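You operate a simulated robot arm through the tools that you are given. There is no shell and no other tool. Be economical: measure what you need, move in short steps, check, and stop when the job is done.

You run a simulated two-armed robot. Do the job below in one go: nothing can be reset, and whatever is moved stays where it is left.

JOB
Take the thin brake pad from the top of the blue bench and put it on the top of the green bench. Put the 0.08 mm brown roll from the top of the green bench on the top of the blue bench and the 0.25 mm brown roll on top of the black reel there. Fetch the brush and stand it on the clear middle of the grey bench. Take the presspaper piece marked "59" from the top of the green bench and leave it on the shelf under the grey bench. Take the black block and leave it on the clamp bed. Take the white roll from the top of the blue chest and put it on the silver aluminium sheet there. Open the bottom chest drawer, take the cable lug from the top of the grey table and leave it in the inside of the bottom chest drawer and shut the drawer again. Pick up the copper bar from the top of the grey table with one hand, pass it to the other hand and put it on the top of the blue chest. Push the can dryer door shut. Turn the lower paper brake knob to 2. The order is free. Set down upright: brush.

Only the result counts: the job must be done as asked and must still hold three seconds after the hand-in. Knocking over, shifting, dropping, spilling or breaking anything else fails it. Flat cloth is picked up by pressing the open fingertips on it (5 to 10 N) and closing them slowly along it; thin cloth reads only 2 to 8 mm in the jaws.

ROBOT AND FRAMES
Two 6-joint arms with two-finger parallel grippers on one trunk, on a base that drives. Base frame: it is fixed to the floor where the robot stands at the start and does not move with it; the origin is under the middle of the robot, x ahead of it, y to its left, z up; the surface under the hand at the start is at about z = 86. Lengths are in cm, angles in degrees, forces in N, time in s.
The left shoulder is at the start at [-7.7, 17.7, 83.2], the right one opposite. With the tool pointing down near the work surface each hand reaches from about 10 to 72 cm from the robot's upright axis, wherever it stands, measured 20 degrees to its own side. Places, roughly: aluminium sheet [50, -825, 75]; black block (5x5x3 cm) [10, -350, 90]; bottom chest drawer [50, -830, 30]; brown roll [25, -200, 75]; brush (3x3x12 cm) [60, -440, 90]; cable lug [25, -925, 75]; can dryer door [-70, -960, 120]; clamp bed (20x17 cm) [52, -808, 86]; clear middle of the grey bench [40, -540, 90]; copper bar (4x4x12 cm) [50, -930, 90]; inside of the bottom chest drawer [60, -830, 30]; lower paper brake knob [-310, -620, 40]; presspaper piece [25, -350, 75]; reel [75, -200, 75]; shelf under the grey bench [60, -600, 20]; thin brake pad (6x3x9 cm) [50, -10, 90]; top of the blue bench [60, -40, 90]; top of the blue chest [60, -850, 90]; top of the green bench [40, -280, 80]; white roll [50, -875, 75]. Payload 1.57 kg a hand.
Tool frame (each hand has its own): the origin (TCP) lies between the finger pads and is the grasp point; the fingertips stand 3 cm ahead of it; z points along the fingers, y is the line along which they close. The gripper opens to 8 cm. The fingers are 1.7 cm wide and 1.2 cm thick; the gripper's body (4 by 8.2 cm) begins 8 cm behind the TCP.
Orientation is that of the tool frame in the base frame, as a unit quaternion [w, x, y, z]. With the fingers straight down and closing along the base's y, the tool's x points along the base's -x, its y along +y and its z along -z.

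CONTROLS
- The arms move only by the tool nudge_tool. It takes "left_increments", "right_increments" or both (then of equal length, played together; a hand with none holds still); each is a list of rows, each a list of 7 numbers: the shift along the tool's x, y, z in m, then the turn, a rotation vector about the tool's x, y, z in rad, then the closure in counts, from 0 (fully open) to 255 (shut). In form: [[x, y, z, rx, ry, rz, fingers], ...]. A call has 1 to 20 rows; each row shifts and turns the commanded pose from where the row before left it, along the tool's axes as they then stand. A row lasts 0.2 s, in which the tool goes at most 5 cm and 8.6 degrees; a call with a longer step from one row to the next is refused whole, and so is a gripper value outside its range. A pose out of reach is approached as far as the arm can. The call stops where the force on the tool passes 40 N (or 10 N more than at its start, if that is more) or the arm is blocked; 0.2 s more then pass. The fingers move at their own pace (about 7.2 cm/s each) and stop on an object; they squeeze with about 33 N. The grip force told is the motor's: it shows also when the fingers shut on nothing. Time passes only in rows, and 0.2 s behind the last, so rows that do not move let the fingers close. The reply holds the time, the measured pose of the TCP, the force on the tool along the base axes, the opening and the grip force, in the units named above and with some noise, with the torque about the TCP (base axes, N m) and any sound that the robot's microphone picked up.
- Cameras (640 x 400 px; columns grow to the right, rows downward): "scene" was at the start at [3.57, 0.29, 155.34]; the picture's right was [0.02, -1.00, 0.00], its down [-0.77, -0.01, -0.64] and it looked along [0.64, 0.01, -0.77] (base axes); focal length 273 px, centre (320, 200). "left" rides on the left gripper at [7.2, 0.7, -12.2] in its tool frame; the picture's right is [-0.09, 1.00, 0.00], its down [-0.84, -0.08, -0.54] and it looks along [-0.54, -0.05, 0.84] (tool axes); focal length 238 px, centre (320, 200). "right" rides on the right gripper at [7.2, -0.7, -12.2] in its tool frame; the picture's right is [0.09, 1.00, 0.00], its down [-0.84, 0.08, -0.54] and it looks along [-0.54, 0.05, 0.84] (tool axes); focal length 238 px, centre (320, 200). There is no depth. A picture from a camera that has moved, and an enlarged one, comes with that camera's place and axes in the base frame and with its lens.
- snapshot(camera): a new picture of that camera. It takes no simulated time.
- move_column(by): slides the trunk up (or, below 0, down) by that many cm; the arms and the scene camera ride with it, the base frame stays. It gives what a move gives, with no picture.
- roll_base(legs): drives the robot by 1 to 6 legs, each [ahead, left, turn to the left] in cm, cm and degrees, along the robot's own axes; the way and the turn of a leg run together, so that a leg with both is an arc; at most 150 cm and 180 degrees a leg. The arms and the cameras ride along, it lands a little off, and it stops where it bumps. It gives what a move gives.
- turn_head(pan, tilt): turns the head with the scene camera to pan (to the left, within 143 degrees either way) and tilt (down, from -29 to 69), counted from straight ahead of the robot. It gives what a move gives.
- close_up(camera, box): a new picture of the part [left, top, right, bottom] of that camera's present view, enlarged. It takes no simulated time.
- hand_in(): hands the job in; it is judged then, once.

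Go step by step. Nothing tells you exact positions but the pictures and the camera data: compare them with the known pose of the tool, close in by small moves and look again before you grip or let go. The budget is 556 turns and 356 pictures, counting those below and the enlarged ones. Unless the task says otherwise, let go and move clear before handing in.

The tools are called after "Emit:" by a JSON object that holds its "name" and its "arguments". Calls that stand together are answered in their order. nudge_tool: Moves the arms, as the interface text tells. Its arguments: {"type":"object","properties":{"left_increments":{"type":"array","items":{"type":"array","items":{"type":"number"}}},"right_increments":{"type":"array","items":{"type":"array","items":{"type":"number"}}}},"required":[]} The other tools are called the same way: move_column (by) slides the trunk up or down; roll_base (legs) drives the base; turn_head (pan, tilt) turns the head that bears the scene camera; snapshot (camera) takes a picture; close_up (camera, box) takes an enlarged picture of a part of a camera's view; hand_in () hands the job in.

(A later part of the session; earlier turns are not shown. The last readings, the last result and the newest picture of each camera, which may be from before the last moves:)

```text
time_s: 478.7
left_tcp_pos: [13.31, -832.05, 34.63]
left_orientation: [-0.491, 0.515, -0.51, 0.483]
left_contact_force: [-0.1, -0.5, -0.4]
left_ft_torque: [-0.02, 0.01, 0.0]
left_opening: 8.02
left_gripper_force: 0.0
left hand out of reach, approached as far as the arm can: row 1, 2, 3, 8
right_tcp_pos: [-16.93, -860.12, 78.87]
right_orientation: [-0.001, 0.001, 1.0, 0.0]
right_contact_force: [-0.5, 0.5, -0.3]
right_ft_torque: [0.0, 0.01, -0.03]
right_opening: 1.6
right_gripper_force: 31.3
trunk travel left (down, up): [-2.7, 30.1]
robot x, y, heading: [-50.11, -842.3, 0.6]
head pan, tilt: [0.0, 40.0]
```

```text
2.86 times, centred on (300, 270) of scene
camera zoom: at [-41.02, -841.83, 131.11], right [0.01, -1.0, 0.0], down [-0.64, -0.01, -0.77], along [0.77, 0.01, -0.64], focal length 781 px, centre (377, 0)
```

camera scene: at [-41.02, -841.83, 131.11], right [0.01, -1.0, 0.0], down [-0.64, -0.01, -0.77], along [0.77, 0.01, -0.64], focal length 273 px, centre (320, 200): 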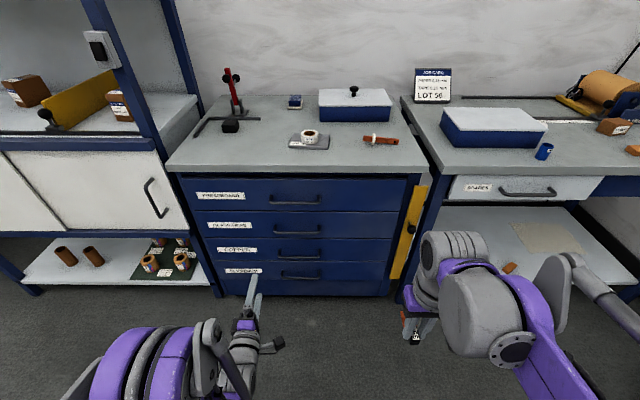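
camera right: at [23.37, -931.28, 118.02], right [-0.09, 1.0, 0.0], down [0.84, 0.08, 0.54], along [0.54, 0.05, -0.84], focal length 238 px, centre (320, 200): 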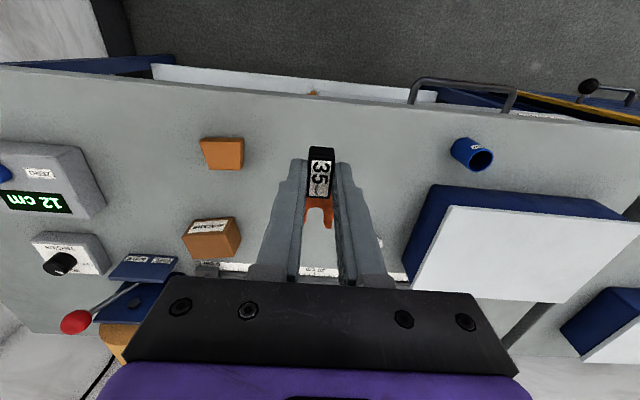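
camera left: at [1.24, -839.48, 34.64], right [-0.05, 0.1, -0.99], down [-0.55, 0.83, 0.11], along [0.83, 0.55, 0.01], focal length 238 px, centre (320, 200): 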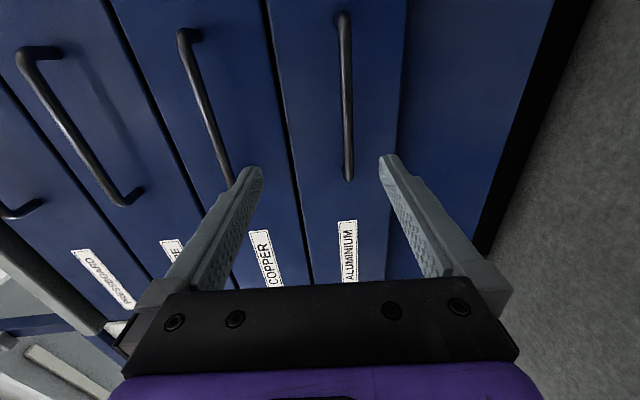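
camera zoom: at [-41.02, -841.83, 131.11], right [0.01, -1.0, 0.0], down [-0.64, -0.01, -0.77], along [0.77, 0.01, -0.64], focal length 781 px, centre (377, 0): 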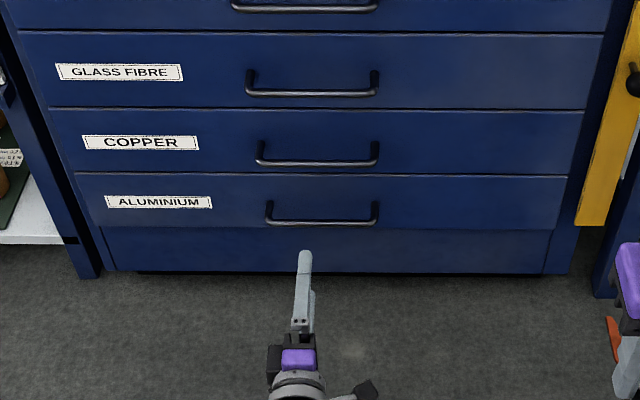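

Emit:
{"name": "nudge_tool", "arguments": {"left_increments": [[0, 0.018, 0.01, 0, 0, 0, 0], [0, 0.018, 0.01, 0, 0, 0, 0], [0, 0, 0.02, 0, 0, 0, 0], [0, 0, 0.02, 0, 0, 0, 0], [0, 0, 0, 0, 0, 0, 0]]}}

Emit:
{"name": "snapshot", "arguments": {"camera": "left"}}

Emit:
{"name": "close_up", "arguments": {"camera": "scene", "box": [200, 200, 400, 340]}}

```text
time_s: 479.9
left_tcp_pos: [18.03, -831.91, 35.4]
left_orientation: [-0.492, 0.514, -0.511, 0.482]
left_contact_force: [-0.4, -0.5, 0.2]
left_ft_torque: [0.02, 0.03, -0.01]
left_opening: 7.97
left_gripper_force: 0.1
left hand out of reach, approached as far as the arm can: row 1, 2, 3, 4
right_tcp_pos: [-16.84, -859.97, 78.74]
right_orientation: [-0.001, 0.001, 1.0, 0.0]
right_contact_force: [-0.6, 0.6, 0.8]
right_ft_torque: [0.01, 0.0, 0.0]
right_opening: 1.6
right_gripper_force: 31.4
trunk travel left (down, up): [-2.7, 30.1]
robot x, y, heading: [-49.78, -842.2, 0.6]
head pan, tilt: [0.0, 40.0]
```

```text
179 pictures are left
camera left: at [5.86, -839.19, 35.63], right [-0.05, 0.1, -0.99], down [-0.55, 0.83, 0.11], along [0.83, 0.55, 0.01], focal length 238 px, centre (320, 200)
```

left: 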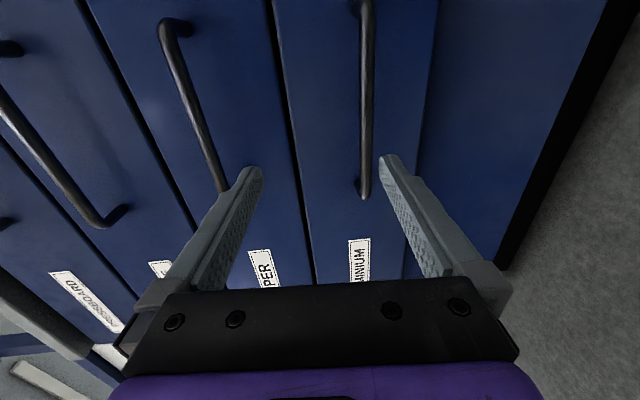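

```text
2.86 times, centred on (300, 270) of scene
camera zoom: at [-41.02, -841.83, 131.11], right [0.01, -1.0, 0.0], down [-0.64, -0.01, -0.77], along [0.77, 0.01, -0.64], focal length 781 px, centre (377, 0)
```

zoom: 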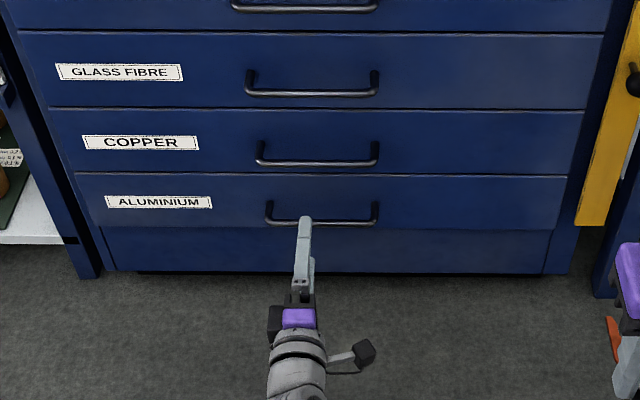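

Emit:
{"name": "move_column", "arguments": {"by": -2.6}}

Emit:
{"name": "nudge_tool", "arguments": {"left_increments": [[0, 0, -0.01, -0.1, 0, 0, 0], [0, 0, 0, -0.1, 0, 0, 0], [0, 0.01, 0, -0.05, 0, 0, 0], [0, 0.01, 0, 0, 0, 0, 0], [0, 0, 0, 0, 0, 0, 0]]}}

Emit:
{"name": "snapshot", "arguments": {"camera": "left"}}

```text
time_s: 480.6
left_tcp_pos: [18.17, -831.97, 33.46]
left_orientation: [-0.492, 0.514, -0.511, 0.483]
left_contact_force: [-0.1, 0.4, -0.2]
left_ft_torque: [0.0, 0.02, 0.02]
left_opening: 8.03
left_gripper_force: 0.0
right_tcp_pos: [-16.93, -860.03, 76.1]
right_orientation: [-0.001, 0.001, 1.0, 0.0]
right_contact_force: [0.0, 0.5, -0.8]
right_ft_torque: [0.01, -0.03, 0.02]
right_opening: 1.6
right_gripper_force: 31.0
trunk travel left (down, up): [-0.1, 32.7]
robot x, y, heading: [-50.25, -842.17, 0.5]
head pan, tilt: [0.0, 40.0]
```

```text
time_s: 481.8
left_tcp_pos: [16.59, -831.88, 31.69]
left_orientation: [-0.423, 0.572, -0.567, 0.416]
left_contact_force: [-0.9, -0.4, -0.5]
left_ft_torque: [0.01, -0.01, 0.01]
left_opening: 8.04
left_gripper_force: 0.1
right_tcp_pos: [-16.86, -860.01, 76.17]
right_orientation: [-0.001, 0.0, 1.0, 0.0]
right_contact_force: [0.2, -0.4, -0.9]
right_ft_torque: [0.0, 0.01, 0.0]
right_opening: 1.61
right_gripper_force: 31.5
trunk travel left (down, up): [-0.1, 32.7]
robot x, y, heading: [-50.43, -842.18, 0.6]
head pan, tilt: [0.0, 40.0]
```

```text
177 pictures are left
camera left: at [4.83, -839.25, 34.7], right [-0.3, 0.09, -0.95], down [-0.51, 0.83, 0.24], along [0.81, 0.55, -0.2], focal length 238 px, centre (320, 200)
```

left: 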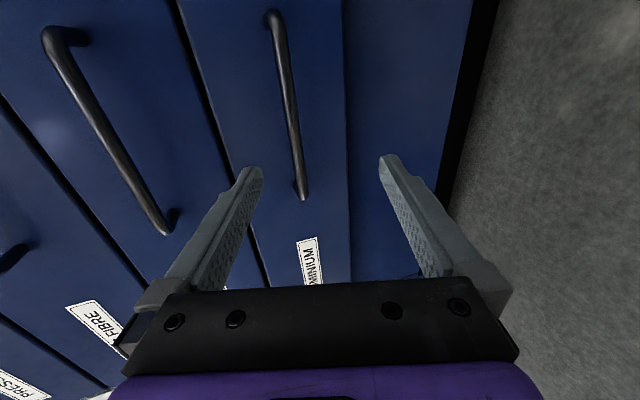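

Emit:
{"name": "nudge_tool", "arguments": {"left_increments": [[0, -0.006, 0.02, 0, 0, 0, 0], [0, -0.006, 0.02, 0, 0, 0, 0], [0, -0.006, 0.02, 0, 0, 0, 0], [0, -0.006, 0.02, 0, 0, 0, 0], [0, 0, 0, 0, 0, 0, 0]]}}

Emit:
{"name": "snapshot", "arguments": {"camera": "left"}}

Emit:
{"name": "close_up", "arguments": {"camera": "scene", "box": [200, 200, 400, 340]}}

```text
time_s: 483.0
left_tcp_pos: [24.93, -831.69, 31.54]
left_orientation: [-0.424, 0.572, -0.566, 0.415]
left_contact_force: [0.5, 0.4, 0.2]
left_ft_torque: [0.01, 0.0, 0.0]
left_opening: 7.99
left_gripper_force: 0.0
right_tcp_pos: [-16.77, -860.08, 76.11]
right_orientation: [-0.001, 0.001, 1.0, 0.0]
right_contact_force: [0.0, 0.1, -1.1]
right_ft_torque: [0.0, 0.01, 0.01]
right_opening: 1.6
right_gripper_force: 31.0
trunk travel left (down, up): [-0.1, 32.7]
robot x, y, heading: [-49.82, -842.28, 0.6]
head pan, tilt: [0.0, 40.0]
```

```text
176 pictures are left
camera left: at [13.21, -839.11, 34.63], right [-0.3, 0.09, -0.95], down [-0.51, 0.83, 0.24], along [0.81, 0.55, -0.2], focal length 238 px, centre (320, 200)
```

left: 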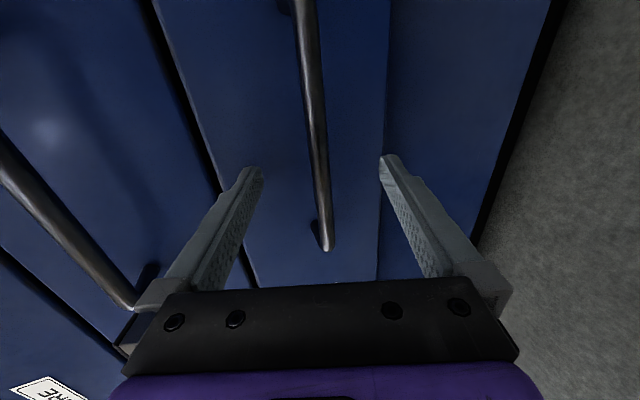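

```text
2.86 times, centred on (300, 270) of scene
camera zoom: at [-40.63, -841.82, 129.09], right [0.01, -1.0, 0.0], down [-0.64, -0.01, -0.77], along [0.77, 0.01, -0.64], focal length 781 px, centre (377, 0)
```

zoom: 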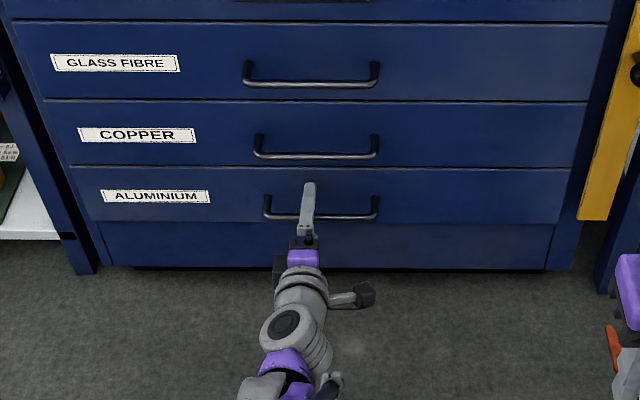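

Emit:
{"name": "nudge_tool", "arguments": {"left_increments": [[0, -0.003, 0.012, 0, 0, 0, 0], [0, 0, 0, 0, 0, 0, 150], [0, 0, 0, 0, 0, 0, 255], [0, 0, 0, 0, 0, 0, 255], [0, 0, 0, 0, 0, 0, 255], [0, 0, 0, 0, 0, 0, 255]]}}

Emit:
{"name": "snapshot", "arguments": {"camera": "left"}}

```text
time_s: 484.1
left_tcp_pos: [25.59, -831.66, 31.3]
left_orientation: [-0.422, 0.575, -0.567, 0.412]
left_contact_force: [-9.2, -2.4, -44.1]
left_ft_torque: [-0.04, 0.4, 0.02]
left_opening: 1.18
left_gripper_force: 29.2
left hand out of reach, approached as far as the arm can: row 1
right_tcp_pos: [-16.56, -860.08, 76.1]
right_orientation: [-0.003, 0.0, 1.0, 0.0]
right_contact_force: [0.3, -0.6, -0.4]
right_ft_torque: [0.02, -0.01, 0.0]
right_opening: 1.58
right_gripper_force: 31.4
trunk travel left (down, up): [-0.1, 32.7]
robot x, y, heading: [-49.99, -842.18, 0.6]
head pan, tilt: [0.0, 40.0]
stopped in row 5 (left hand): the force on the tool passed its limit at 44 N (the readings are from after the stop); the commanded pose is now the measured one
```

```text
174 pictures are left
camera left: at [13.93, -839.08, 34.48], right [-0.3, 0.09, -0.95], down [-0.51, 0.83, 0.24], along [0.81, 0.55, -0.21], focal length 238 px, centre (320, 200)
```

left: 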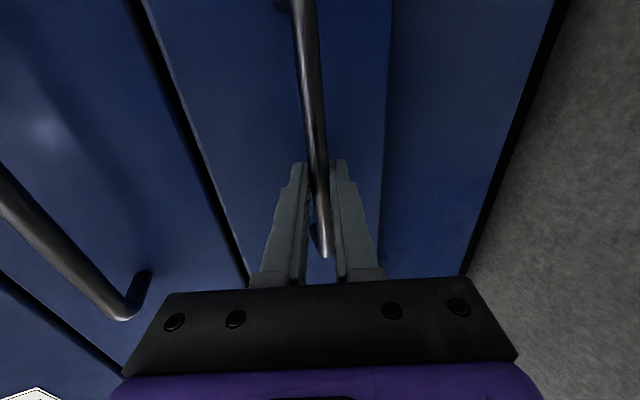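

The handle is gripped. I pull the drawer open with the arm.

Emit:
{"name": "nudge_tool", "arguments": {"left_increments": [[0, 0.003, -0.0096, 0, 0, 0, 255], [0, 0.0056, -0.0192, 0, 0, 0, 255], [0, 0.0056, -0.0192, 0, 0, 0, 255], [0, 0.0056, -0.0192, 0, 0, 0, 255], [0, 0, 0, 0, 0, 0, 255]]}}

Emit:
{"name": "close_up", "arguments": {"camera": "scene", "box": [200, 170, 430, 320]}}

```text
time_s: 484.8
left_tcp_pos: [22.41, -831.62, 31.23]
left_orientation: [-0.422, 0.575, -0.567, 0.411]
left_contact_force: [-1.4, -2.8, -34.3]
left_ft_torque: [0.1, 0.22, 0.52]
left_opening: 1.16
left_gripper_force: 29.0
right_tcp_pos: [-16.72, -860.01, 76.1]
right_orientation: [-0.002, 0.001, 1.0, 0.0]
right_contact_force: [0.0, -0.8, -0.1]
right_ft_torque: [0.01, -0.02, -0.01]
right_opening: 1.58
right_gripper_force: 31.5
trunk travel left (down, up): [-0.1, 32.7]
robot x, y, heading: [-50.0, -842.15, 0.4]
head pan, tilt: [0.0, 40.0]
stopped in row 3 (left hand): the force on the tool passed its limit at 56 N (the readings are from after the stop); the commanded pose is now the measured one
```

```text
2.67 times, centred on (315, 245) of scene
camera zoom: at [-40.33, -841.79, 129.07], right [0.01, -1.0, 0.0], down [-0.64, -0.01, -0.76], along [0.76, 0.01, -0.64], focal length 729 px, centre (333, 80)
```

zoom: 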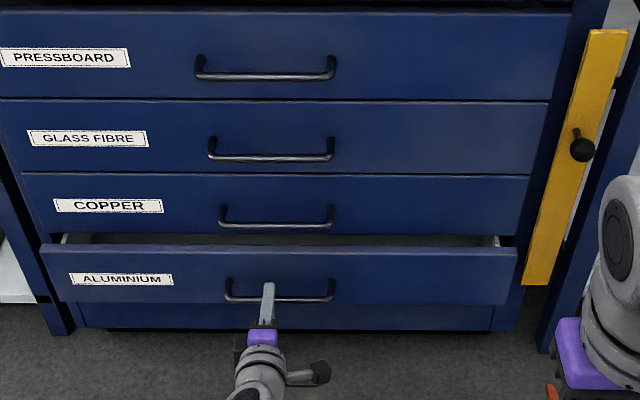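

The drawer moves; there's upward strain, so I ease down a few mm and continue pulling.

Emit:
{"name": "nudge_tool", "arguments": {"left_increments": [[0, 0.004, 0, 0, 0, 0, 255], [0, 0.002, 0, 0, 0, 0, 255], [0, 0, 0, 0, 0, 0, 255]]}}

Emit:
{"name": "nudge_tool", "arguments": {"left_increments": [[0, 0.0045, -0.0144, 0, 0, 0, 255], [0, 0.0045, -0.0144, 0, 0, 0, 255], [0, 0.0045, -0.0144, 0, 0, 0, 255], [0, 0.0045, -0.0144, 0, 0, 0, 255], [0, 0.0045, -0.0144, 0, 0, 0, 255], [0, 0.0045, -0.0144, 0, 0, 0, 255], [0, 0, 0, 0, 0, 0, 255]]}}

```text
time_s: 485.6
left_tcp_pos: [22.3, -831.69, 31.28]
left_orientation: [-0.424, 0.573, -0.566, 0.414]
left_contact_force: [1.5, 3.5, 18.5]
left_ft_torque: [-0.16, -0.14, -0.3]
left_opening: 1.12
left_gripper_force: 28.9
right_tcp_pos: [-16.99, -860.07, 76.16]
right_orientation: [0.0, -0.001, 1.0, 0.001]
right_contact_force: [0.1, -0.2, -0.3]
right_ft_torque: [0.02, 0.04, 0.0]
right_opening: 1.61
right_gripper_force: 31.4
trunk travel left (down, up): [-0.1, 32.7]
robot x, y, heading: [-50.13, -842.06, 0.4]
head pan, tilt: [0.0, 40.0]
```

```text
time_s: 486.9
left_tcp_pos: [14.15, -831.67, 31.31]
left_orientation: [-0.424, 0.573, -0.566, 0.414]
left_contact_force: [0.6, 1.6, 22.3]
left_ft_torque: [0.05, -0.16, 0.32]
left_opening: 1.17
left_gripper_force: 29.1
right_tcp_pos: [-17.04, -860.08, 76.29]
right_orientation: [0.0, 0.0, 1.0, 0.0]
right_contact_force: [0.0, -0.4, -1.2]
right_ft_torque: [0.0, -0.02, -0.01]
right_opening: 1.6
right_gripper_force: 31.6
trunk travel left (down, up): [-0.1, 32.7]
robot x, y, heading: [-50.26, -841.97, 0.4]
head pan, tilt: [0.0, 40.0]
stopped in row 6 (left hand): the force on the tool passed its limit at 41 N (the readings are from after the stop); the commanded pose is now the measured one
```

Emit:
{"name": "nudge_tool", "arguments": {"left_increments": [[0, -0.002, 0, 0, 0, 0, 255], [0, 0.004, -0.0144, 0, 0, 0, 255], [0, 0.004, -0.0144, 0, 0, 0, 255], [0, 0.004, -0.0144, 0, 0, 0, 255], [0, 0.004, -0.0144, 0, 0, 0, 255], [0, 0.004, -0.0144, 0, 0, 0, 255], [0, 0.004, -0.0144, 0, 0, 0, 255], [0, 0, 0, 0, 0, 0, 255]]}}

Emit:
{"name": "snapshot", "arguments": {"camera": "scene"}}

```text
time_s: 488.7
left_tcp_pos: [8.19, -831.63, 31.29]
left_orientation: [-0.424, 0.576, -0.565, 0.411]
left_contact_force: [-2.2, 13.8, -36.6]
left_ft_torque: [0.11, 0.31, 0.28]
left_opening: 1.16
left_gripper_force: 28.5
left hand out of reach, approached as far as the arm can: row 6, 7
right_tcp_pos: [-16.7, -859.98, 76.07]
right_orientation: [-0.001, 0.0, 1.0, 0.0]
right_contact_force: [-0.8, 1.1, 0.5]
right_ft_torque: [0.0, -0.04, -0.03]
right_opening: 1.6
right_gripper_force: 31.7
trunk travel left (down, up): [-0.1, 32.7]
robot x, y, heading: [-50.08, -842.25, 0.4]
head pan, tilt: [0.0, 40.0]
```

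```text
172 pictures are left
camera scene: at [-40.35, -841.71, 129.07], right [0.01, -1.0, 0.0], down [-0.64, -0.01, -0.76], along [0.76, 0.01, -0.64], focal length 273 px, centre (320, 200)
```

scene: 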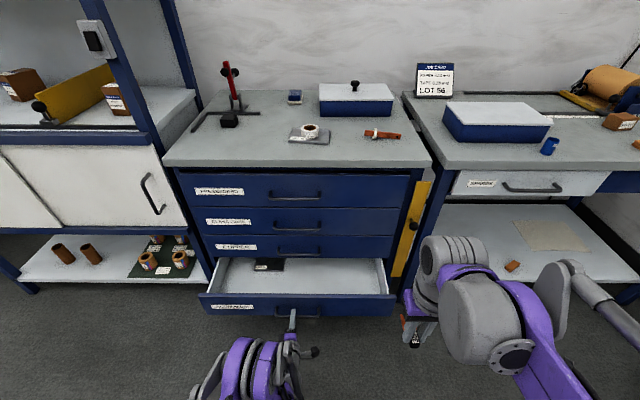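

The drawer is open about 17 cm and the left hand keeps holding it. The right hand carries the lug over the opening.

Emit:
{"name": "nudge_tool", "arguments": {"right_increments": [[-0.03, 0.005, 0.03, 0, 0, 0, 255], [-0.03, 0.005, 0.03, 0, 0, 0, 255], [-0.03, 0.005, 0.03, 0, 0, 0, 255], [-0.03, 0.005, 0.03, 0, 0, 0, 255], [-0.03, 0.005, 0.03, 0, 0, 0, 255], [-0.03, 0.005, 0.03, 0, 0, 0, 255], [-0.03, 0.005, 0.03, 0, 0, 0, 255], [-0.03, 0.005, 0.03, 0, 0, 0, 255], [-0.03, 0.005, 0.02, 0, 0, 0, 255], [-0.03, 0.005, 0.02, 0, 0, 0, 255], [-0.03, 0.005, 0.01, 0, 0, 0, 255], [-0.03, 0.005, 0, 0, 0, 0, 255], [0, 0, 0, 0, 0, 0, 255]]}}

Emit:
{"name": "snapshot", "arguments": {"camera": "right"}}

Emit:
{"name": "snapshot", "arguments": {"camera": "scene"}}

```text
time_s: 491.5
left_tcp_pos: [8.07, -831.68, 31.37]
left_orientation: [-0.424, 0.577, -0.566, 0.41]
left_contact_force: [1.1, 19.8, -37.0]
left_ft_torque: [0.11, 0.31, 0.18]
left_opening: 1.2
left_gripper_force: 29.5
right_tcp_pos: [19.16, -853.95, 47.04]
right_orientation: [-0.002, 0.0, 1.0, -0.001]
right_contact_force: [-0.1, -0.4, 0.4]
right_ft_torque: [0.01, 0.03, 0.01]
right_opening: 1.6
right_gripper_force: 31.2
trunk travel left (down, up): [-0.1, 32.7]
robot x, y, heading: [-50.46, -842.09, 0.4]
head pan, tilt: [0.0, 40.0]
```

```text
171 pictures are left
camera right: at [12.01, -854.64, 59.19], right [-0.09, 1.0, 0.0], down [0.84, 0.08, 0.54], along [0.54, 0.05, -0.84], focal length 238 px, centre (320, 200)
```

right: 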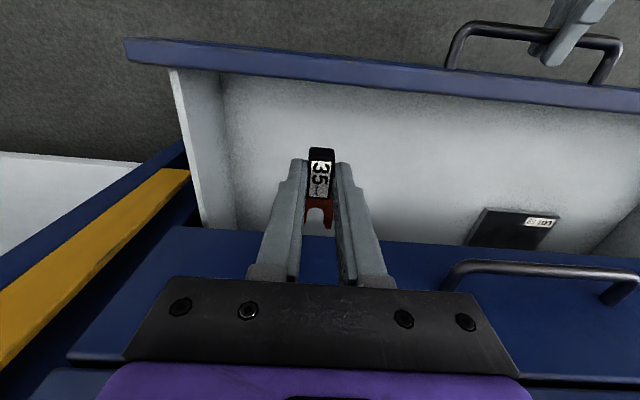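

```text
170 pictures are left
camera scene: at [-40.34, -841.69, 129.07], right [0.01, -1.0, 0.0], down [-0.64, -0.01, -0.76], along [0.76, 0.01, -0.64], focal length 273 px, centre (320, 200)
```

scene: 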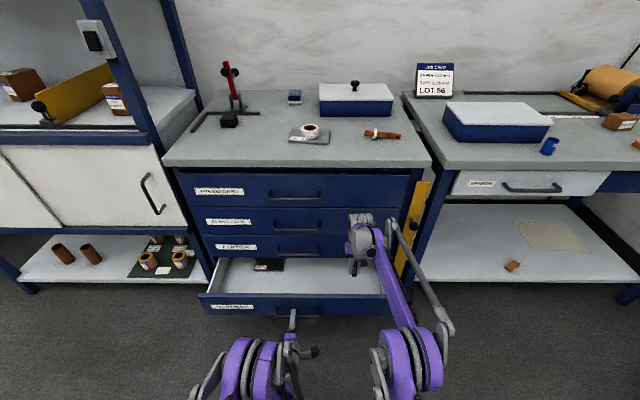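

Emit:
{"name": "nudge_tool", "arguments": {"right_increments": [[0, 0, 0.03, 0, 0, 0, 255], [0, 0, 0.03, 0, 0, 0, 255], [0, 0, 0.03, 0, 0, 0, 255], [0, 0, 0.02, 0, 0, 0, 255], [0, 0, 0.005, 0, 0, 0, 255], [0, 0, 0.005, 0, 0, 0, 255], [0, 0, 0.005, 0, 0, 0, 255], [0, 0, 0.004, 0, 0, 0, 255], [0, 0, 0.004, 0, 0, 0, 255], [0, 0, 0.004, 0, 0, 0, 255], [0, 0, 0.004, 0, 0, 0, 255], [0, 0, 0.004, 0, 0, 0, 255], [0, 0, 0.004, 0, 0, 0, 255]]}}

Emit:
{"name": "snapshot", "arguments": {"camera": "right"}}

```text
time_s: 494.3
left_tcp_pos: [8.16, -831.65, 31.3]
left_orientation: [-0.424, 0.577, -0.565, 0.411]
left_contact_force: [-0.8, 18.4, -37.5]
left_ft_torque: [0.16, 0.3, 0.25]
left_opening: 1.15
left_gripper_force: 29.1
right_tcp_pos: [17.94, -854.03, 32.51]
right_orientation: [-0.001, 0.0, 1.0, -0.001]
right_contact_force: [0.1, 0.8, -0.6]
right_ft_torque: [0.01, 0.0, -0.01]
right_opening: 1.6
right_gripper_force: 32.2
right hand out of reach, approached as far as the arm can: row 5, 8, 11
trunk travel left (down, up): [-0.1, 32.7]
robot x, y, heading: [-50.42, -842.05, 0.4]
head pan, tilt: [0.0, 40.0]
```

```text
169 pictures are left
camera right: at [10.77, -854.83, 44.65], right [-0.09, 1.0, 0.0], down [0.84, 0.08, 0.54], along [0.54, 0.05, -0.84], focal length 238 px, centre (320, 200)
```

right: 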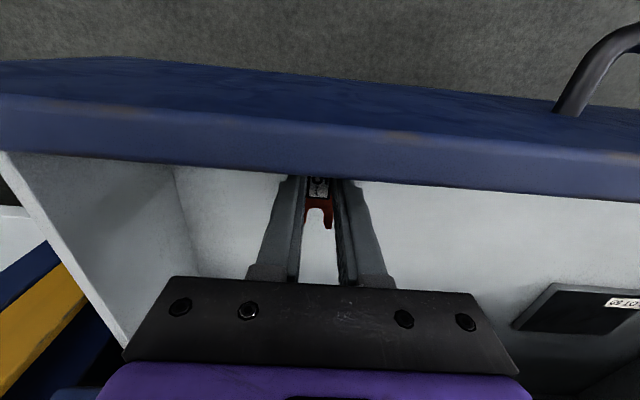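

I tilt the right hand 15° so the fingers point slightly forward, gaining reach, then lower further.

Emit:
{"name": "nudge_tool", "arguments": {"right_increments": [[-0.005, 0, 0, 0, -0.13, 0, 255], [-0.008, 0, 0, 0, -0.13, 0, 255], [-0.008, 0, 0.003, 0, 0, 0, 255], [0.001, 0, 0.005, 0, 0, 0, 255], [0.001, 0, 0.005, 0, 0, 0, 255], [0.001, 0, 0.005, 0, 0, 0, 255], [0.001, 0, 0.005, 0, 0, 0, 255], [0.001, 0, 0.005, 0, 0, 0, 255], [0.001, 0, 0.005, 0, 0, 0, 255]]}}

Emit:
{"name": "snapshot", "arguments": {"camera": "right"}}

```text
time_s: 496.3
left_tcp_pos: [8.18, -831.7, 31.39]
left_orientation: [-0.423, 0.576, -0.565, 0.411]
left_contact_force: [0.4, 18.7, -41.5]
left_ft_torque: [0.09, 0.33, 0.15]
left_opening: 1.17
left_gripper_force: 28.9
right_tcp_pos: [20.57, -854.16, 29.35]
right_orientation: [0.128, 0.0, 0.992, -0.001]
right_contact_force: [-0.1, -0.7, 4.7]
right_ft_torque: [0.07, 0.07, 0.04]
right_opening: 1.61
right_gripper_force: 31.8
trunk travel left (down, up): [-0.1, 32.7]
robot x, y, heading: [-50.05, -842.22, 0.5]
head pan, tilt: [0.0, 40.0]
```

```text
168 pictures are left
camera right: at [10.51, -854.8, 39.32], right [-0.09, 1.0, -0.02], down [0.67, 0.08, 0.74], along [0.74, 0.05, -0.68], focal length 238 px, centre (320, 200)
```

right: 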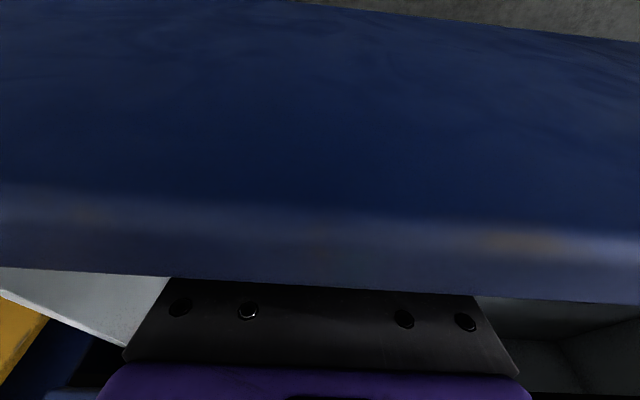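

Touching the drawer floor. I release the lug and rise straight up.

Emit:
{"name": "nudge_tool", "arguments": {"right_increments": [[0, 0, 0, 0, 0, 0, 180], [0, 0, 0, 0, 0, 0, 110], [0, 0, 0, 0, 0, 0, 90], [-0.004, 0, -0.02, 0, 0, 0, 90], [-0.004, 0, -0.02, 0, 0, 0, 90], [-0.005, 0, -0.02, 0, 0, 0, 90], [0, 0, -0.03, 0, 0.13, 0, 90], [0, 0, -0.03, 0, 0.13, 0, 90], [0, 0, -0.03, 0, 0, 0, 90], [0, 0, 0, 0, 0, 0, 90]]}}

Emit:
{"name": "snapshot", "arguments": {"camera": "right"}}

Emit:
{"name": "snapshot", "arguments": {"camera": "scene"}}

```text
time_s: 498.5
left_tcp_pos: [8.23, -831.66, 31.22]
left_orientation: [-0.423, 0.577, -0.565, 0.411]
left_contact_force: [0.7, 17.7, -39.2]
left_ft_torque: [0.1, 0.3, 0.24]
left_opening: 1.13
left_gripper_force: 29.3
right_tcp_pos: [19.01, -853.95, 44.44]
right_orientation: [-0.003, 0.0, 1.0, 0.0]
right_contact_force: [0.0, 1.0, 0.5]
right_ft_torque: [0.04, 0.0, 0.03]
right_opening: 5.17
right_gripper_force: 0.1
trunk travel left (down, up): [-0.1, 32.7]
robot x, y, heading: [-49.98, -841.93, 0.6]
head pan, tilt: [0.0, 40.0]
```

```text
167 pictures are left
camera right: at [11.91, -854.74, 56.6], right [-0.09, 1.0, 0.0], down [0.84, 0.08, 0.54], along [0.54, 0.05, -0.84], focal length 238 px, centre (320, 200)
```

right: 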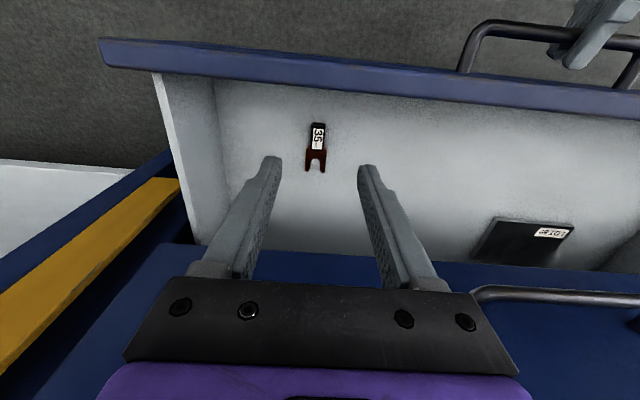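

```text
166 pictures are left
camera scene: at [-40.33, -841.7, 129.07], right [0.01, -1.0, 0.0], down [-0.64, -0.01, -0.76], along [0.76, 0.01, -0.64], focal length 273 px, centre (320, 200)
```

scene: 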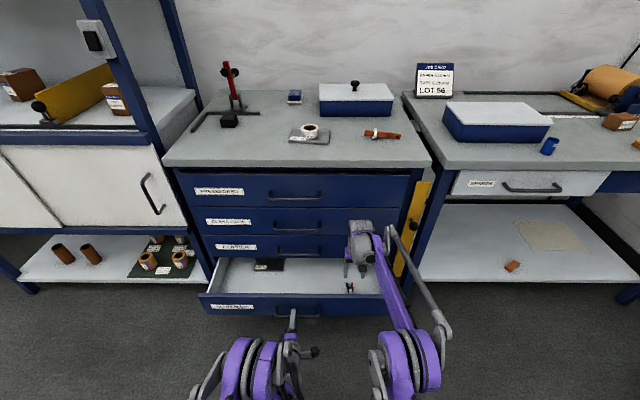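

The lug lies in the drawer. I withdraw the right hand, then push the drawer shut with the left.

Emit:
{"name": "nudge_tool", "arguments": {"right_increments": [[0.03, 0, -0.03, 0, 0, 0, 90], [0.035, 0, -0.03, 0, 0, 0, 90], [0.035, 0, -0.03, 0, 0, 0, 90], [0.035, 0, -0.03, 0, 0, 0, 90], [0.035, 0, -0.02, 0, 0, 0, 90], [0.035, 0, -0.02, 0, 0, 0, 90], [0.035, 0, -0.02, 0, 0, 0, 90], [0.035, 0, -0.02, 0, 0, 0, 90]]}}

Emit:
{"name": "nudge_tool", "arguments": {"left_increments": [[0, 0.004, 0.003, 0, 0, 0, 255], [0, 0, 0.003, 0, 0, 0, 255], [0, 0, 0, 0, 0, 0, 255]]}}

Emit:
{"name": "nudge_tool", "arguments": {"left_increments": [[0, -0.0042, 0.0144, 0, 0, 0, 255], [0, -0.0042, 0.0144, 0, 0, 0, 255], [0, -0.0042, 0.0144, 0, 0, 0, 255], [0, -0.0042, 0.0144, 0, 0, 0, 255], [0, -0.0042, 0.0144, 0, 0, 0, 255], [0, 0, 0, 0, 0, 0, 255]]}}

```text
time_s: 500.3
left_tcp_pos: [8.21, -831.73, 31.26]
left_orientation: [-0.423, 0.576, -0.566, 0.411]
left_contact_force: [-1.5, 16.1, -36.9]
left_ft_torque: [0.15, 0.29, 0.39]
left_opening: 1.17
left_gripper_force: 29.5
right_tcp_pos: [-8.17, -854.11, 64.62]
right_orientation: [-0.002, -0.001, 1.0, 0.0]
right_contact_force: [-0.4, 0.0, 0.5]
right_ft_torque: [-0.01, 0.02, -0.06]
right_opening: 5.21
right_gripper_force: 0.0
trunk travel left (down, up): [-0.1, 32.7]
robot x, y, heading: [-49.92, -842.09, 0.4]
head pan, tilt: [0.0, 40.0]
```

```text
time_s: 501.1
left_tcp_pos: [8.59, -831.89, 31.26]
left_orientation: [-0.426, 0.572, -0.566, 0.413]
left_contact_force: [1.2, 2.7, 25.5]
left_ft_torque: [0.0, -0.19, 0.34]
left_opening: 1.16
left_gripper_force: 28.9
right_tcp_pos: [-8.37, -854.2, 64.68]
right_orientation: [0.0, 0.001, 1.0, 0.001]
right_contact_force: [0.5, 0.3, 0.2]
right_ft_torque: [0.01, -0.02, 0.0]
right_opening: 5.16
right_gripper_force: 0.1
trunk travel left (down, up): [-0.1, 32.7]
robot x, y, heading: [-49.96, -842.13, 0.3]
head pan, tilt: [0.0, 40.0]
stopped in row 3 (left hand): the force on the tool passed its limit at 51 N (the readings are from after the stop); the commanded pose is now the measured one
```

```text
time_s: 502.3
left_tcp_pos: [15.17, -831.69, 31.2]
left_orientation: [-0.425, 0.572, -0.565, 0.415]
left_contact_force: [1.9, 1.8, 25.7]
left_ft_torque: [-0.07, -0.2, 0.0]
left_opening: 1.17
left_gripper_force: 29.3
right_tcp_pos: [-8.41, -854.21, 64.55]
right_orientation: [0.001, 0.0, 1.0, 0.001]
right_contact_force: [-0.2, 0.2, 0.8]
right_ft_torque: [-0.01, -0.01, 0.03]
right_opening: 5.18
right_gripper_force: 0.0
trunk travel left (down, up): [-0.1, 32.7]
robot x, y, heading: [-50.0, -841.95, 0.4]
head pan, tilt: [0.0, 40.0]
stopped in row 5 (left hand): the force on the tool passed its limit at 41 N (the readings are from after the stop); the commanded pose is now the measured one
```

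Emit:
{"name": "nudge_tool", "arguments": {"left_increments": [[0, -0.002, 0, 0, 0, 0, 255], [0, -0.0044, 0.0144, 0, 0, 0, 255], [0, -0.0044, 0.0144, 0, 0, 0, 255], [0, -0.0044, 0.0144, 0, 0, 0, 255], [0, -0.0042, 0.0144, 0, 0, 0, 255], [0, -0.0042, 0.0144, 0, 0, 0, 255], [0, -0.0042, 0.0144, 0, 0, 0, 255], [0, -0.0042, 0.0144, 0, 0, 0, 255], [0, 0, 0, 0, 0, 0, 255]]}}

Emit:
{"name": "close_up", "arguments": {"camera": "scene", "box": [200, 170, 430, 320]}}

```text
time_s: 504.3
left_tcp_pos: [25.36, -831.71, 31.26]
left_orientation: [-0.422, 0.574, -0.567, 0.413]
left_contact_force: [0.5, -1.4, -22.5]
left_ft_torque: [-0.17, 0.12, -0.38]
left_opening: 1.16
left_gripper_force: 28.9
left hand out of reach, approached as far as the arm can: row 8
right_tcp_pos: [-8.27, -854.15, 64.51]
right_orientation: [-0.002, 0.001, 1.0, 0.0]
right_contact_force: [0.7, 0.0, 0.1]
right_ft_torque: [0.0, -0.01, -0.01]
right_opening: 5.17
right_gripper_force: 0.1
trunk travel left (down, up): [-0.1, 32.7]
robot x, y, heading: [-50.2, -842.3, 0.4]
head pan, tilt: [0.0, 40.0]
stopped in row 9 (left hand): the force on the tool passed its limit at 41 N (the readings are from after the stop); the commanded pose is now the measured one
```

```text
2.67 times, centred on (315, 245) of scene
camera zoom: at [-40.4, -841.8, 129.07], right [0.01, -1.0, 0.0], down [-0.64, -0.01, -0.76], along [0.76, 0.01, -0.64], focal length 729 px, centre (333, 80)
```

zoom: 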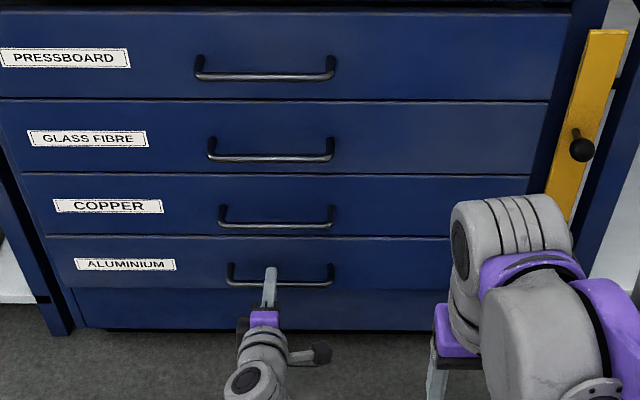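

Nearly shut (0.2 cm short of the start). I nudge the base forward 1 cm to press it fully closed.

Emit:
{"name": "nudge_tool", "arguments": {"left_increments": [[0, 0.002, 0, 0, 0, 0, 255], [0, 0, 0, 0, 0, 0, 255]]}}

Emit:
{"name": "roll_base", "arguments": {"legs": [[1.5, 0, 0]]}}

Emit:
{"name": "close_up", "arguments": {"camera": "scene", "box": [200, 210, 360, 310]}}

```text
time_s: 504.9
left_tcp_pos: [25.38, -831.75, 31.2]
left_orientation: [-0.422, 0.575, -0.567, 0.413]
left_contact_force: [0.7, -3.7, -29.7]
left_ft_torque: [0.08, 0.25, 0.47]
left_opening: 1.15
left_gripper_force: 29.3
right_tcp_pos: [-8.23, -854.2, 64.34]
right_orientation: [-0.001, 0.001, 1.0, 0.0]
right_contact_force: [0.6, -0.5, 0.8]
right_ft_torque: [0.0, -0.02, 0.0]
right_opening: 5.19
right_gripper_force: 0.1
trunk travel left (down, up): [-0.1, 32.7]
robot x, y, heading: [-49.6, -841.95, 0.1]
head pan, tilt: [0.0, 40.0]
```

```text
time_s: 505.6
left_tcp_pos: [25.36, -831.85, 31.22]
left_orientation: [-0.422, 0.575, -0.567, 0.412]
left_contact_force: [2.6, -1.4, -10.2]
left_ft_torque: [-0.12, 0.04, -0.42]
left_opening: 1.19
left_gripper_force: 28.9
right_tcp_pos: [-8.06, -854.15, 64.41]
right_orientation: [-0.001, 0.001, 1.0, -0.001]
right_contact_force: [-0.6, -0.8, -0.4]
right_ft_torque: [0.01, -0.05, 0.01]
right_opening: 5.18
right_gripper_force: 0.0
trunk travel left (down, up): [-0.1, 32.7]
robot x, y, heading: [-49.52, -842.29, 0.5]
head pan, tilt: [0.0, 40.0]
stopped in leg 1: the force on the tool passed its limit at 44 N (the readings are from after the stop); the commanded pose is now the measured one
```

```text
4.00 times, centred on (280, 260) of scene
camera zoom: at [-40.37, -841.82, 129.08], right [0.01, -1.0, 0.0], down [-0.64, 0.0, -0.77], along [0.77, 0.01, -0.64], focal length 1094 px, centre (480, -40)
```

zoom: 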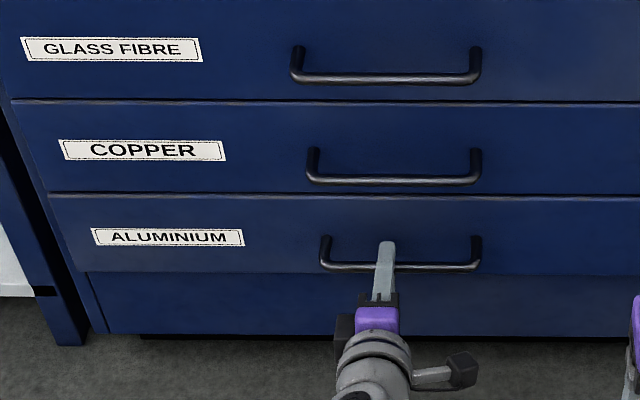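

The drawer is shut against its stop. I open the left hand and back out.

Emit:
{"name": "nudge_tool", "arguments": {"left_increments": [[0, 0, 0, 0, 0, 0, 120], [0, 0, 0, 0, 0, 0, 0], [0, 0, 0, 0, 0, 0, 0], [0, 0, -0.02, 0, 0, 0, 0], [0, 0, -0.03, 0, 0, 0, 0], [0, 0, -0.03, 0, 0, 0, 0], [0, 0, -0.03, 0, 0, 0, 0]]}}

Emit:
{"name": "close_up", "arguments": {"camera": "scene", "box": [200, 170, 430, 320]}}

```text
time_s: 507.2
left_tcp_pos: [14.86, -831.91, 34.67]
left_orientation: [-0.423, 0.574, -0.567, 0.413]
left_contact_force: [0.3, -0.6, 0.2]
left_ft_torque: [0.05, 0.03, 0.0]
left_opening: 8.0
left_gripper_force: 0.0
right_tcp_pos: [-8.28, -854.38, 64.58]
right_orientation: [-0.001, 0.001, 1.0, 0.0]
right_contact_force: [0.7, -0.5, 0.1]
right_ft_torque: [-0.02, -0.04, 0.02]
right_opening: 5.19
right_gripper_force: 0.1
trunk travel left (down, up): [-0.1, 32.7]
robot x, y, heading: [-50.11, -842.09, 0.4]
head pan, tilt: [0.0, 40.0]
```

```text
2.67 times, centred on (315, 245) of scene
camera zoom: at [-40.52, -841.84, 129.09], right [0.01, -1.0, 0.0], down [-0.64, 0.0, -0.77], along [0.77, 0.01, -0.64], focal length 729 px, centre (333, 80)
```

zoom: 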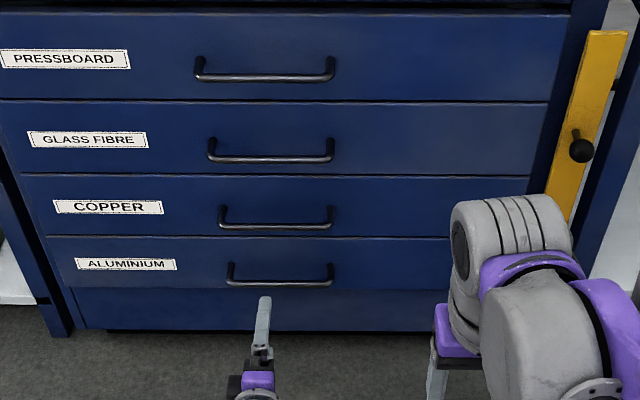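

Drawer closed. I raise the trunk, restore the left hand, and look toward the can dryer.

Emit:
{"name": "roll_base", "arguments": {"legs": [[-5, 0, 0]]}}

Emit:
{"name": "move_column", "arguments": {"by": 27}}

Emit:
{"name": "nudge_tool", "arguments": {"left_increments": [[0, -0.03, 0, -0.132, 0, 0, 0], [0, -0.03, 0, -0.132, 0, 0, 0], [0, -0.03, 0, -0.132, 0, 0, 0], [0, -0.03, 0, -0.132, 0, 0, 0], [0, -0.03, 0, -0.132, 0, 0, 0], [0, 0, -0.03, -0.132, 0, 0, 0], [0, 0, -0.03, -0.132, 0, 0, 0], [0, 0, -0.03, -0.132, 0, 0, 0], [0, 0, -0.03, -0.132, 0, 0, 0], [0, 0, -0.03, -0.132, 0, 0, 0], [0, 0, 0, 0, 0, 0, 0]]}}

Emit:
{"name": "turn_head", "arguments": {"pan": -100, "tilt": 20}}

Emit:
{"name": "snapshot", "arguments": {"camera": "scene"}}

```text
time_s: 508.1
left_tcp_pos: [9.96, -832.0, 34.68]
left_orientation: [-0.423, 0.574, -0.566, 0.414]
left_contact_force: [0.0, -0.4, -0.3]
left_ft_torque: [-0.03, 0.03, 0.01]
left_opening: 8.0
left_gripper_force: 0.0
right_tcp_pos: [-13.17, -854.24, 64.6]
right_orientation: [-0.001, 0.001, 1.0, 0.0]
right_contact_force: [-0.6, 0.8, 0.6]
right_ft_torque: [0.05, -0.01, 0.02]
right_opening: 5.2
right_gripper_force: 0.0
trunk travel left (down, up): [-0.1, 32.7]
robot x, y, heading: [-54.68, -842.04, 0.3]
head pan, tilt: [0.0, 40.0]
```

```text
time_s: 510.9
left_tcp_pos: [9.78, -832.03, 61.69]
left_orientation: [-0.423, 0.574, -0.566, 0.414]
left_contact_force: [-0.2, 0.2, 0.2]
left_ft_torque: [0.02, 0.03, 0.01]
left_opening: 7.98
left_gripper_force: 0.1
right_tcp_pos: [-13.25, -854.34, 91.67]
right_orientation: [-0.001, 0.001, 1.0, 0.0]
right_contact_force: [-0.5, -0.4, -0.1]
right_ft_torque: [0.02, 0.01, 0.0]
right_opening: 5.18
right_gripper_force: 0.1
trunk travel left (down, up): [-27.1, 5.7]
robot x, y, heading: [-55.09, -841.71, 0.4]
head pan, tilt: [0.0, 40.0]
```

```text
time_s: 513.3
left_tcp_pos: [10.18, -842.98, 88.07]
left_orientation: [-0.097, 0.729, -0.675, -0.068]
left_contact_force: [0.4, 0.2, -0.5]
left_ft_torque: [-0.02, 0.02, 0.01]
left_opening: 7.99
left_gripper_force: 0.1
left hand out of reach, approached as far as the arm can: row 3, 4, 5, 6, 7, 8, 9, 10
right_tcp_pos: [-13.24, -854.28, 91.5]
right_orientation: [-0.001, 0.001, 1.0, 0.0]
right_contact_force: [-0.6, -0.7, 0.5]
right_ft_torque: [-0.01, 0.05, -0.03]
right_opening: 5.16
right_gripper_force: 0.0
trunk travel left (down, up): [-27.1, 5.7]
robot x, y, heading: [-55.21, -842.29, 0.3]
head pan, tilt: [0.0, 40.0]
```

```text
time_s: 515.0
left_tcp_pos: [10.2, -843.14, 88.09]
left_orientation: [-0.097, 0.729, -0.675, -0.067]
left_contact_force: [-0.1, 0.0, -0.4]
left_ft_torque: [0.0, -0.01, -0.02]
left_opening: 8.01
left_gripper_force: 0.0
right_tcp_pos: [-13.27, -854.31, 91.51]
right_orientation: [-0.001, 0.001, 1.0, 0.0]
right_contact_force: [-0.3, -0.1, -0.1]
right_ft_torque: [0.01, 0.0, 0.01]
right_opening: 5.17
right_gripper_force: 0.1
trunk travel left (down, up): [-27.1, 5.7]
robot x, y, heading: [-54.83, -842.19, 0.1]
head pan, tilt: [-100.0, 20.0]
```

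```text
162 pictures are left
camera scene: at [-60.54, -851.16, 159.51], right [-0.99, 0.17, 0.0], down [0.06, 0.34, -0.94], along [-0.16, -0.93, -0.34], focal length 273 px, centre (320, 200)
```

scene: 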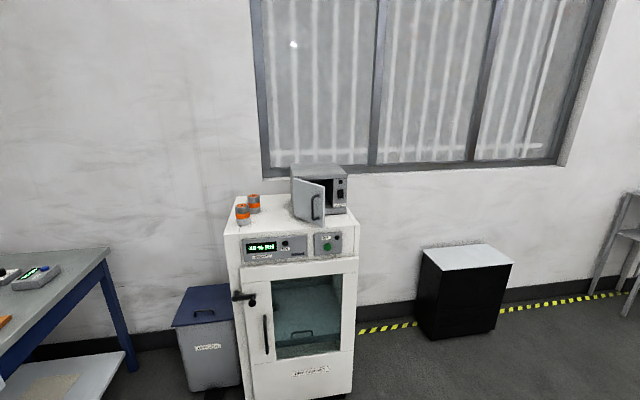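

Emit:
{"name": "close_up", "arguments": {"camera": "scene", "box": [220, 145, 380, 265]}}

```text
3.33 times, centred on (300, 205) of scene
camera zoom: at [-60.54, -851.16, 159.51], right [-0.99, 0.17, 0.0], down [0.06, 0.34, -0.94], along [-0.16, -0.93, -0.34], focal length 911 px, centre (387, 183)
```

zoom: 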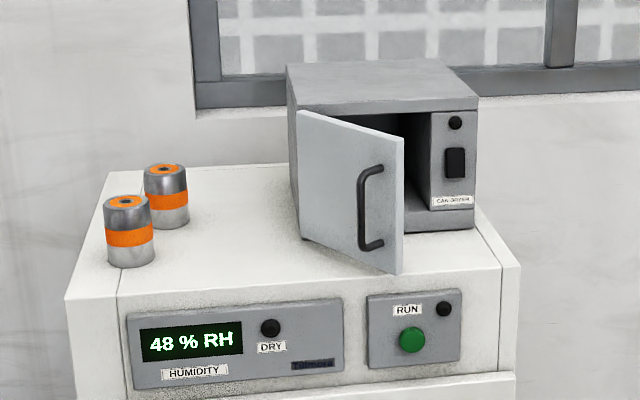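

The "CAN DRYER" box sits on the white cabinet with its door ajar (hinged on the +x side). First I bring the left arm back to a tidy pose.

Emit:
{"name": "nudge_tool", "arguments": {"left_increments": [[0, 0.03, 0, 0, 0, 0, 0], [0, 0.03, 0, 0, 0, 0, 0], [0, 0.03, 0, 0, 0, 0, 0], [0, 0.03, 0, 0, 0, 0, 0], [0, 0.03, 0, 0, 0, 0, 0], [0, 0.03, 0, 0, 0, 0, 0], [0, 0, 0, 0, 0, 0, 0]]}}

```text
time_s: 516.6
left_tcp_pos: [-7.41, -843.94, 87.2]
left_orientation: [-0.096, 0.73, -0.673, -0.068]
left_contact_force: [3.8, 0.6, 0.4]
left_ft_torque: [-0.08, 0.38, 0.36]
left_opening: 8.0
left_gripper_force: 0.2
right_tcp_pos: [-13.28, -854.39, 91.58]
right_orientation: [-0.003, 0.003, 1.0, -0.001]
right_contact_force: [-3.1, 0.0, -1.2]
right_ft_torque: [0.01, -0.24, -0.05]
right_opening: 5.17
right_gripper_force: 0.1
trunk travel left (down, up): [-27.1, 5.7]
robot x, y, heading: [-54.86, -842.38, 0.3]
head pan, tilt: [-100.0, 20.0]
```

The hands are touching; I separate them.

Emit:
{"name": "nudge_tool", "arguments": {"right_increments": [[0, -0.04, -0.01, 0, 0, 0, 90], [0, -0.04, -0.01, 0, 0, 0, 90], [0, -0.04, -0.01, 0, 0, 0, 90], [0, 0, 0, 0, 0, 0, 90]]}}

Emit:
{"name": "nudge_tool", "arguments": {"left_increments": [[-0.03, 0, 0, 0, 0, 0, 0], [-0.04, 0, -0.01, 0, 0, 0, 0], [-0.04, 0, -0.02, 0, 0, 0, 0], [-0.04, 0, -0.02, 0, 0, 0, 0], [-0.03, 0.02, -0.03, 0, 0, 0, 0], [0, 0.03, -0.03, 0, 0, 0, 0], [0, 0.03, -0.03, 0, 0, 0, 0], [0, 0, 0, 0, 0, 0, 0]]}}

Emit:
{"name": "snapshot", "arguments": {"camera": "left"}}

```text
time_s: 516.9
left_tcp_pos: [-7.5, -844.5, 87.23]
left_orientation: [-0.096, 0.73, -0.673, -0.063]
left_contact_force: [0.7, 1.0, -0.8]
left_ft_torque: [-0.04, 0.15, 0.12]
left_opening: 8.01
left_gripper_force: 0.1
right_tcp_pos: [-13.34, -855.27, 91.82]
right_orientation: [-0.004, -0.003, 1.0, 0.003]
right_contact_force: [-0.4, -1.7, 1.2]
right_ft_torque: [0.07, -0.15, -0.05]
right_opening: 5.18
right_gripper_force: 0.1
trunk travel left (down, up): [-27.1, 5.7]
robot x, y, heading: [-54.87, -842.02, 0.4]
head pan, tilt: [-100.0, 20.0]
stopped in row 1 (left hand): the force on the tool passed its limit at 51 N (the readings are from after the stop); the commanded pose is now the measured one
```

```text
time_s: 518.7
left_tcp_pos: [-17.64, -830.95, 104.51]
left_orientation: [-0.1, 0.729, -0.674, -0.066]
left_contact_force: [0.1, -0.4, -0.9]
left_ft_torque: [-0.04, 0.05, 0.01]
left_opening: 7.99
left_gripper_force: 0.0
right_tcp_pos: [-13.28, -855.21, 91.79]
right_orientation: [-0.004, -0.002, 1.0, 0.003]
right_contact_force: [-0.2, 0.4, -0.2]
right_ft_torque: [0.01, -0.01, 0.01]
right_opening: 5.19
right_gripper_force: 0.0
trunk travel left (down, up): [-27.1, 5.7]
robot x, y, heading: [-55.02, -842.27, 0.4]
head pan, tilt: [-100.0, 20.0]
```

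```text
160 pictures are left
camera left: at [-18.16, -840.72, 114.78], right [-1.0, 0.02, -0.03], down [-0.01, 0.69, 0.72], along [0.04, 0.72, -0.69], focal length 238 px, centre (320, 200)
```

left: 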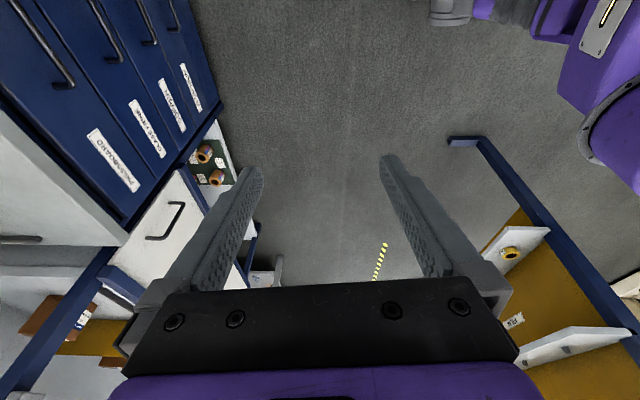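

Emit:
{"name": "roll_base", "arguments": {"legs": [[0, 0, -90]]}}

Emit:
{"name": "turn_head", "arguments": {"pan": 0, "tilt": 25}}

Emit:
{"name": "snapshot", "arguments": {"camera": "scene"}}

```text
time_s: 523.0
left_tcp_pos: [-43.98, -879.59, 104.53]
left_orientation: [0.116, -0.034, 0.992, -0.024]
left_contact_force: [0.5, -0.4, -1.6]
left_ft_torque: [0.0, -0.01, -0.01]
left_opening: 8.01
left_gripper_force: 0.1
right_tcp_pos: [-68.57, -883.47, 91.89]
right_orientation: [-0.002, 0.708, 0.706, 0.005]
right_contact_force: [-0.6, -0.1, 0.3]
right_ft_torque: [0.02, 0.02, 0.01]
right_opening: 5.18
right_gripper_force: 0.0
trunk travel left (down, up): [-27.1, 5.7]
robot x, y, heading: [-54.91, -842.21, -90.2]
head pan, tilt: [-100.0, 20.0]
```

```text
time_s: 524.8
left_tcp_pos: [-44.01, -879.47, 104.54]
left_orientation: [0.117, -0.034, 0.992, -0.024]
left_contact_force: [-0.3, -0.3, -0.2]
left_ft_torque: [0.01, 0.03, -0.01]
left_opening: 8.01
left_gripper_force: 0.0
right_tcp_pos: [-68.42, -883.44, 91.95]
right_orientation: [-0.001, 0.709, 0.705, 0.005]
right_contact_force: [-0.3, 0.1, 0.0]
right_ft_torque: [0.0, 0.05, 0.0]
right_opening: 5.18
right_gripper_force: 0.1
trunk travel left (down, up): [-27.1, 5.7]
robot x, y, heading: [-55.09, -841.96, -89.9]
head pan, tilt: [0.0, 25.0]
```

```text
159 pictures are left
camera scene: at [-54.91, -847.06, 158.71], right [-1.0, 0.0, 0.0], down [0.0, 0.42, -0.91], along [0.0, -0.91, -0.42], focal length 273 px, centre (320, 200)
```

scene: 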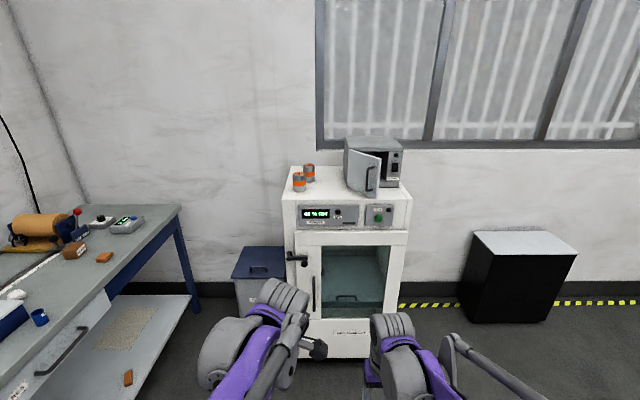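

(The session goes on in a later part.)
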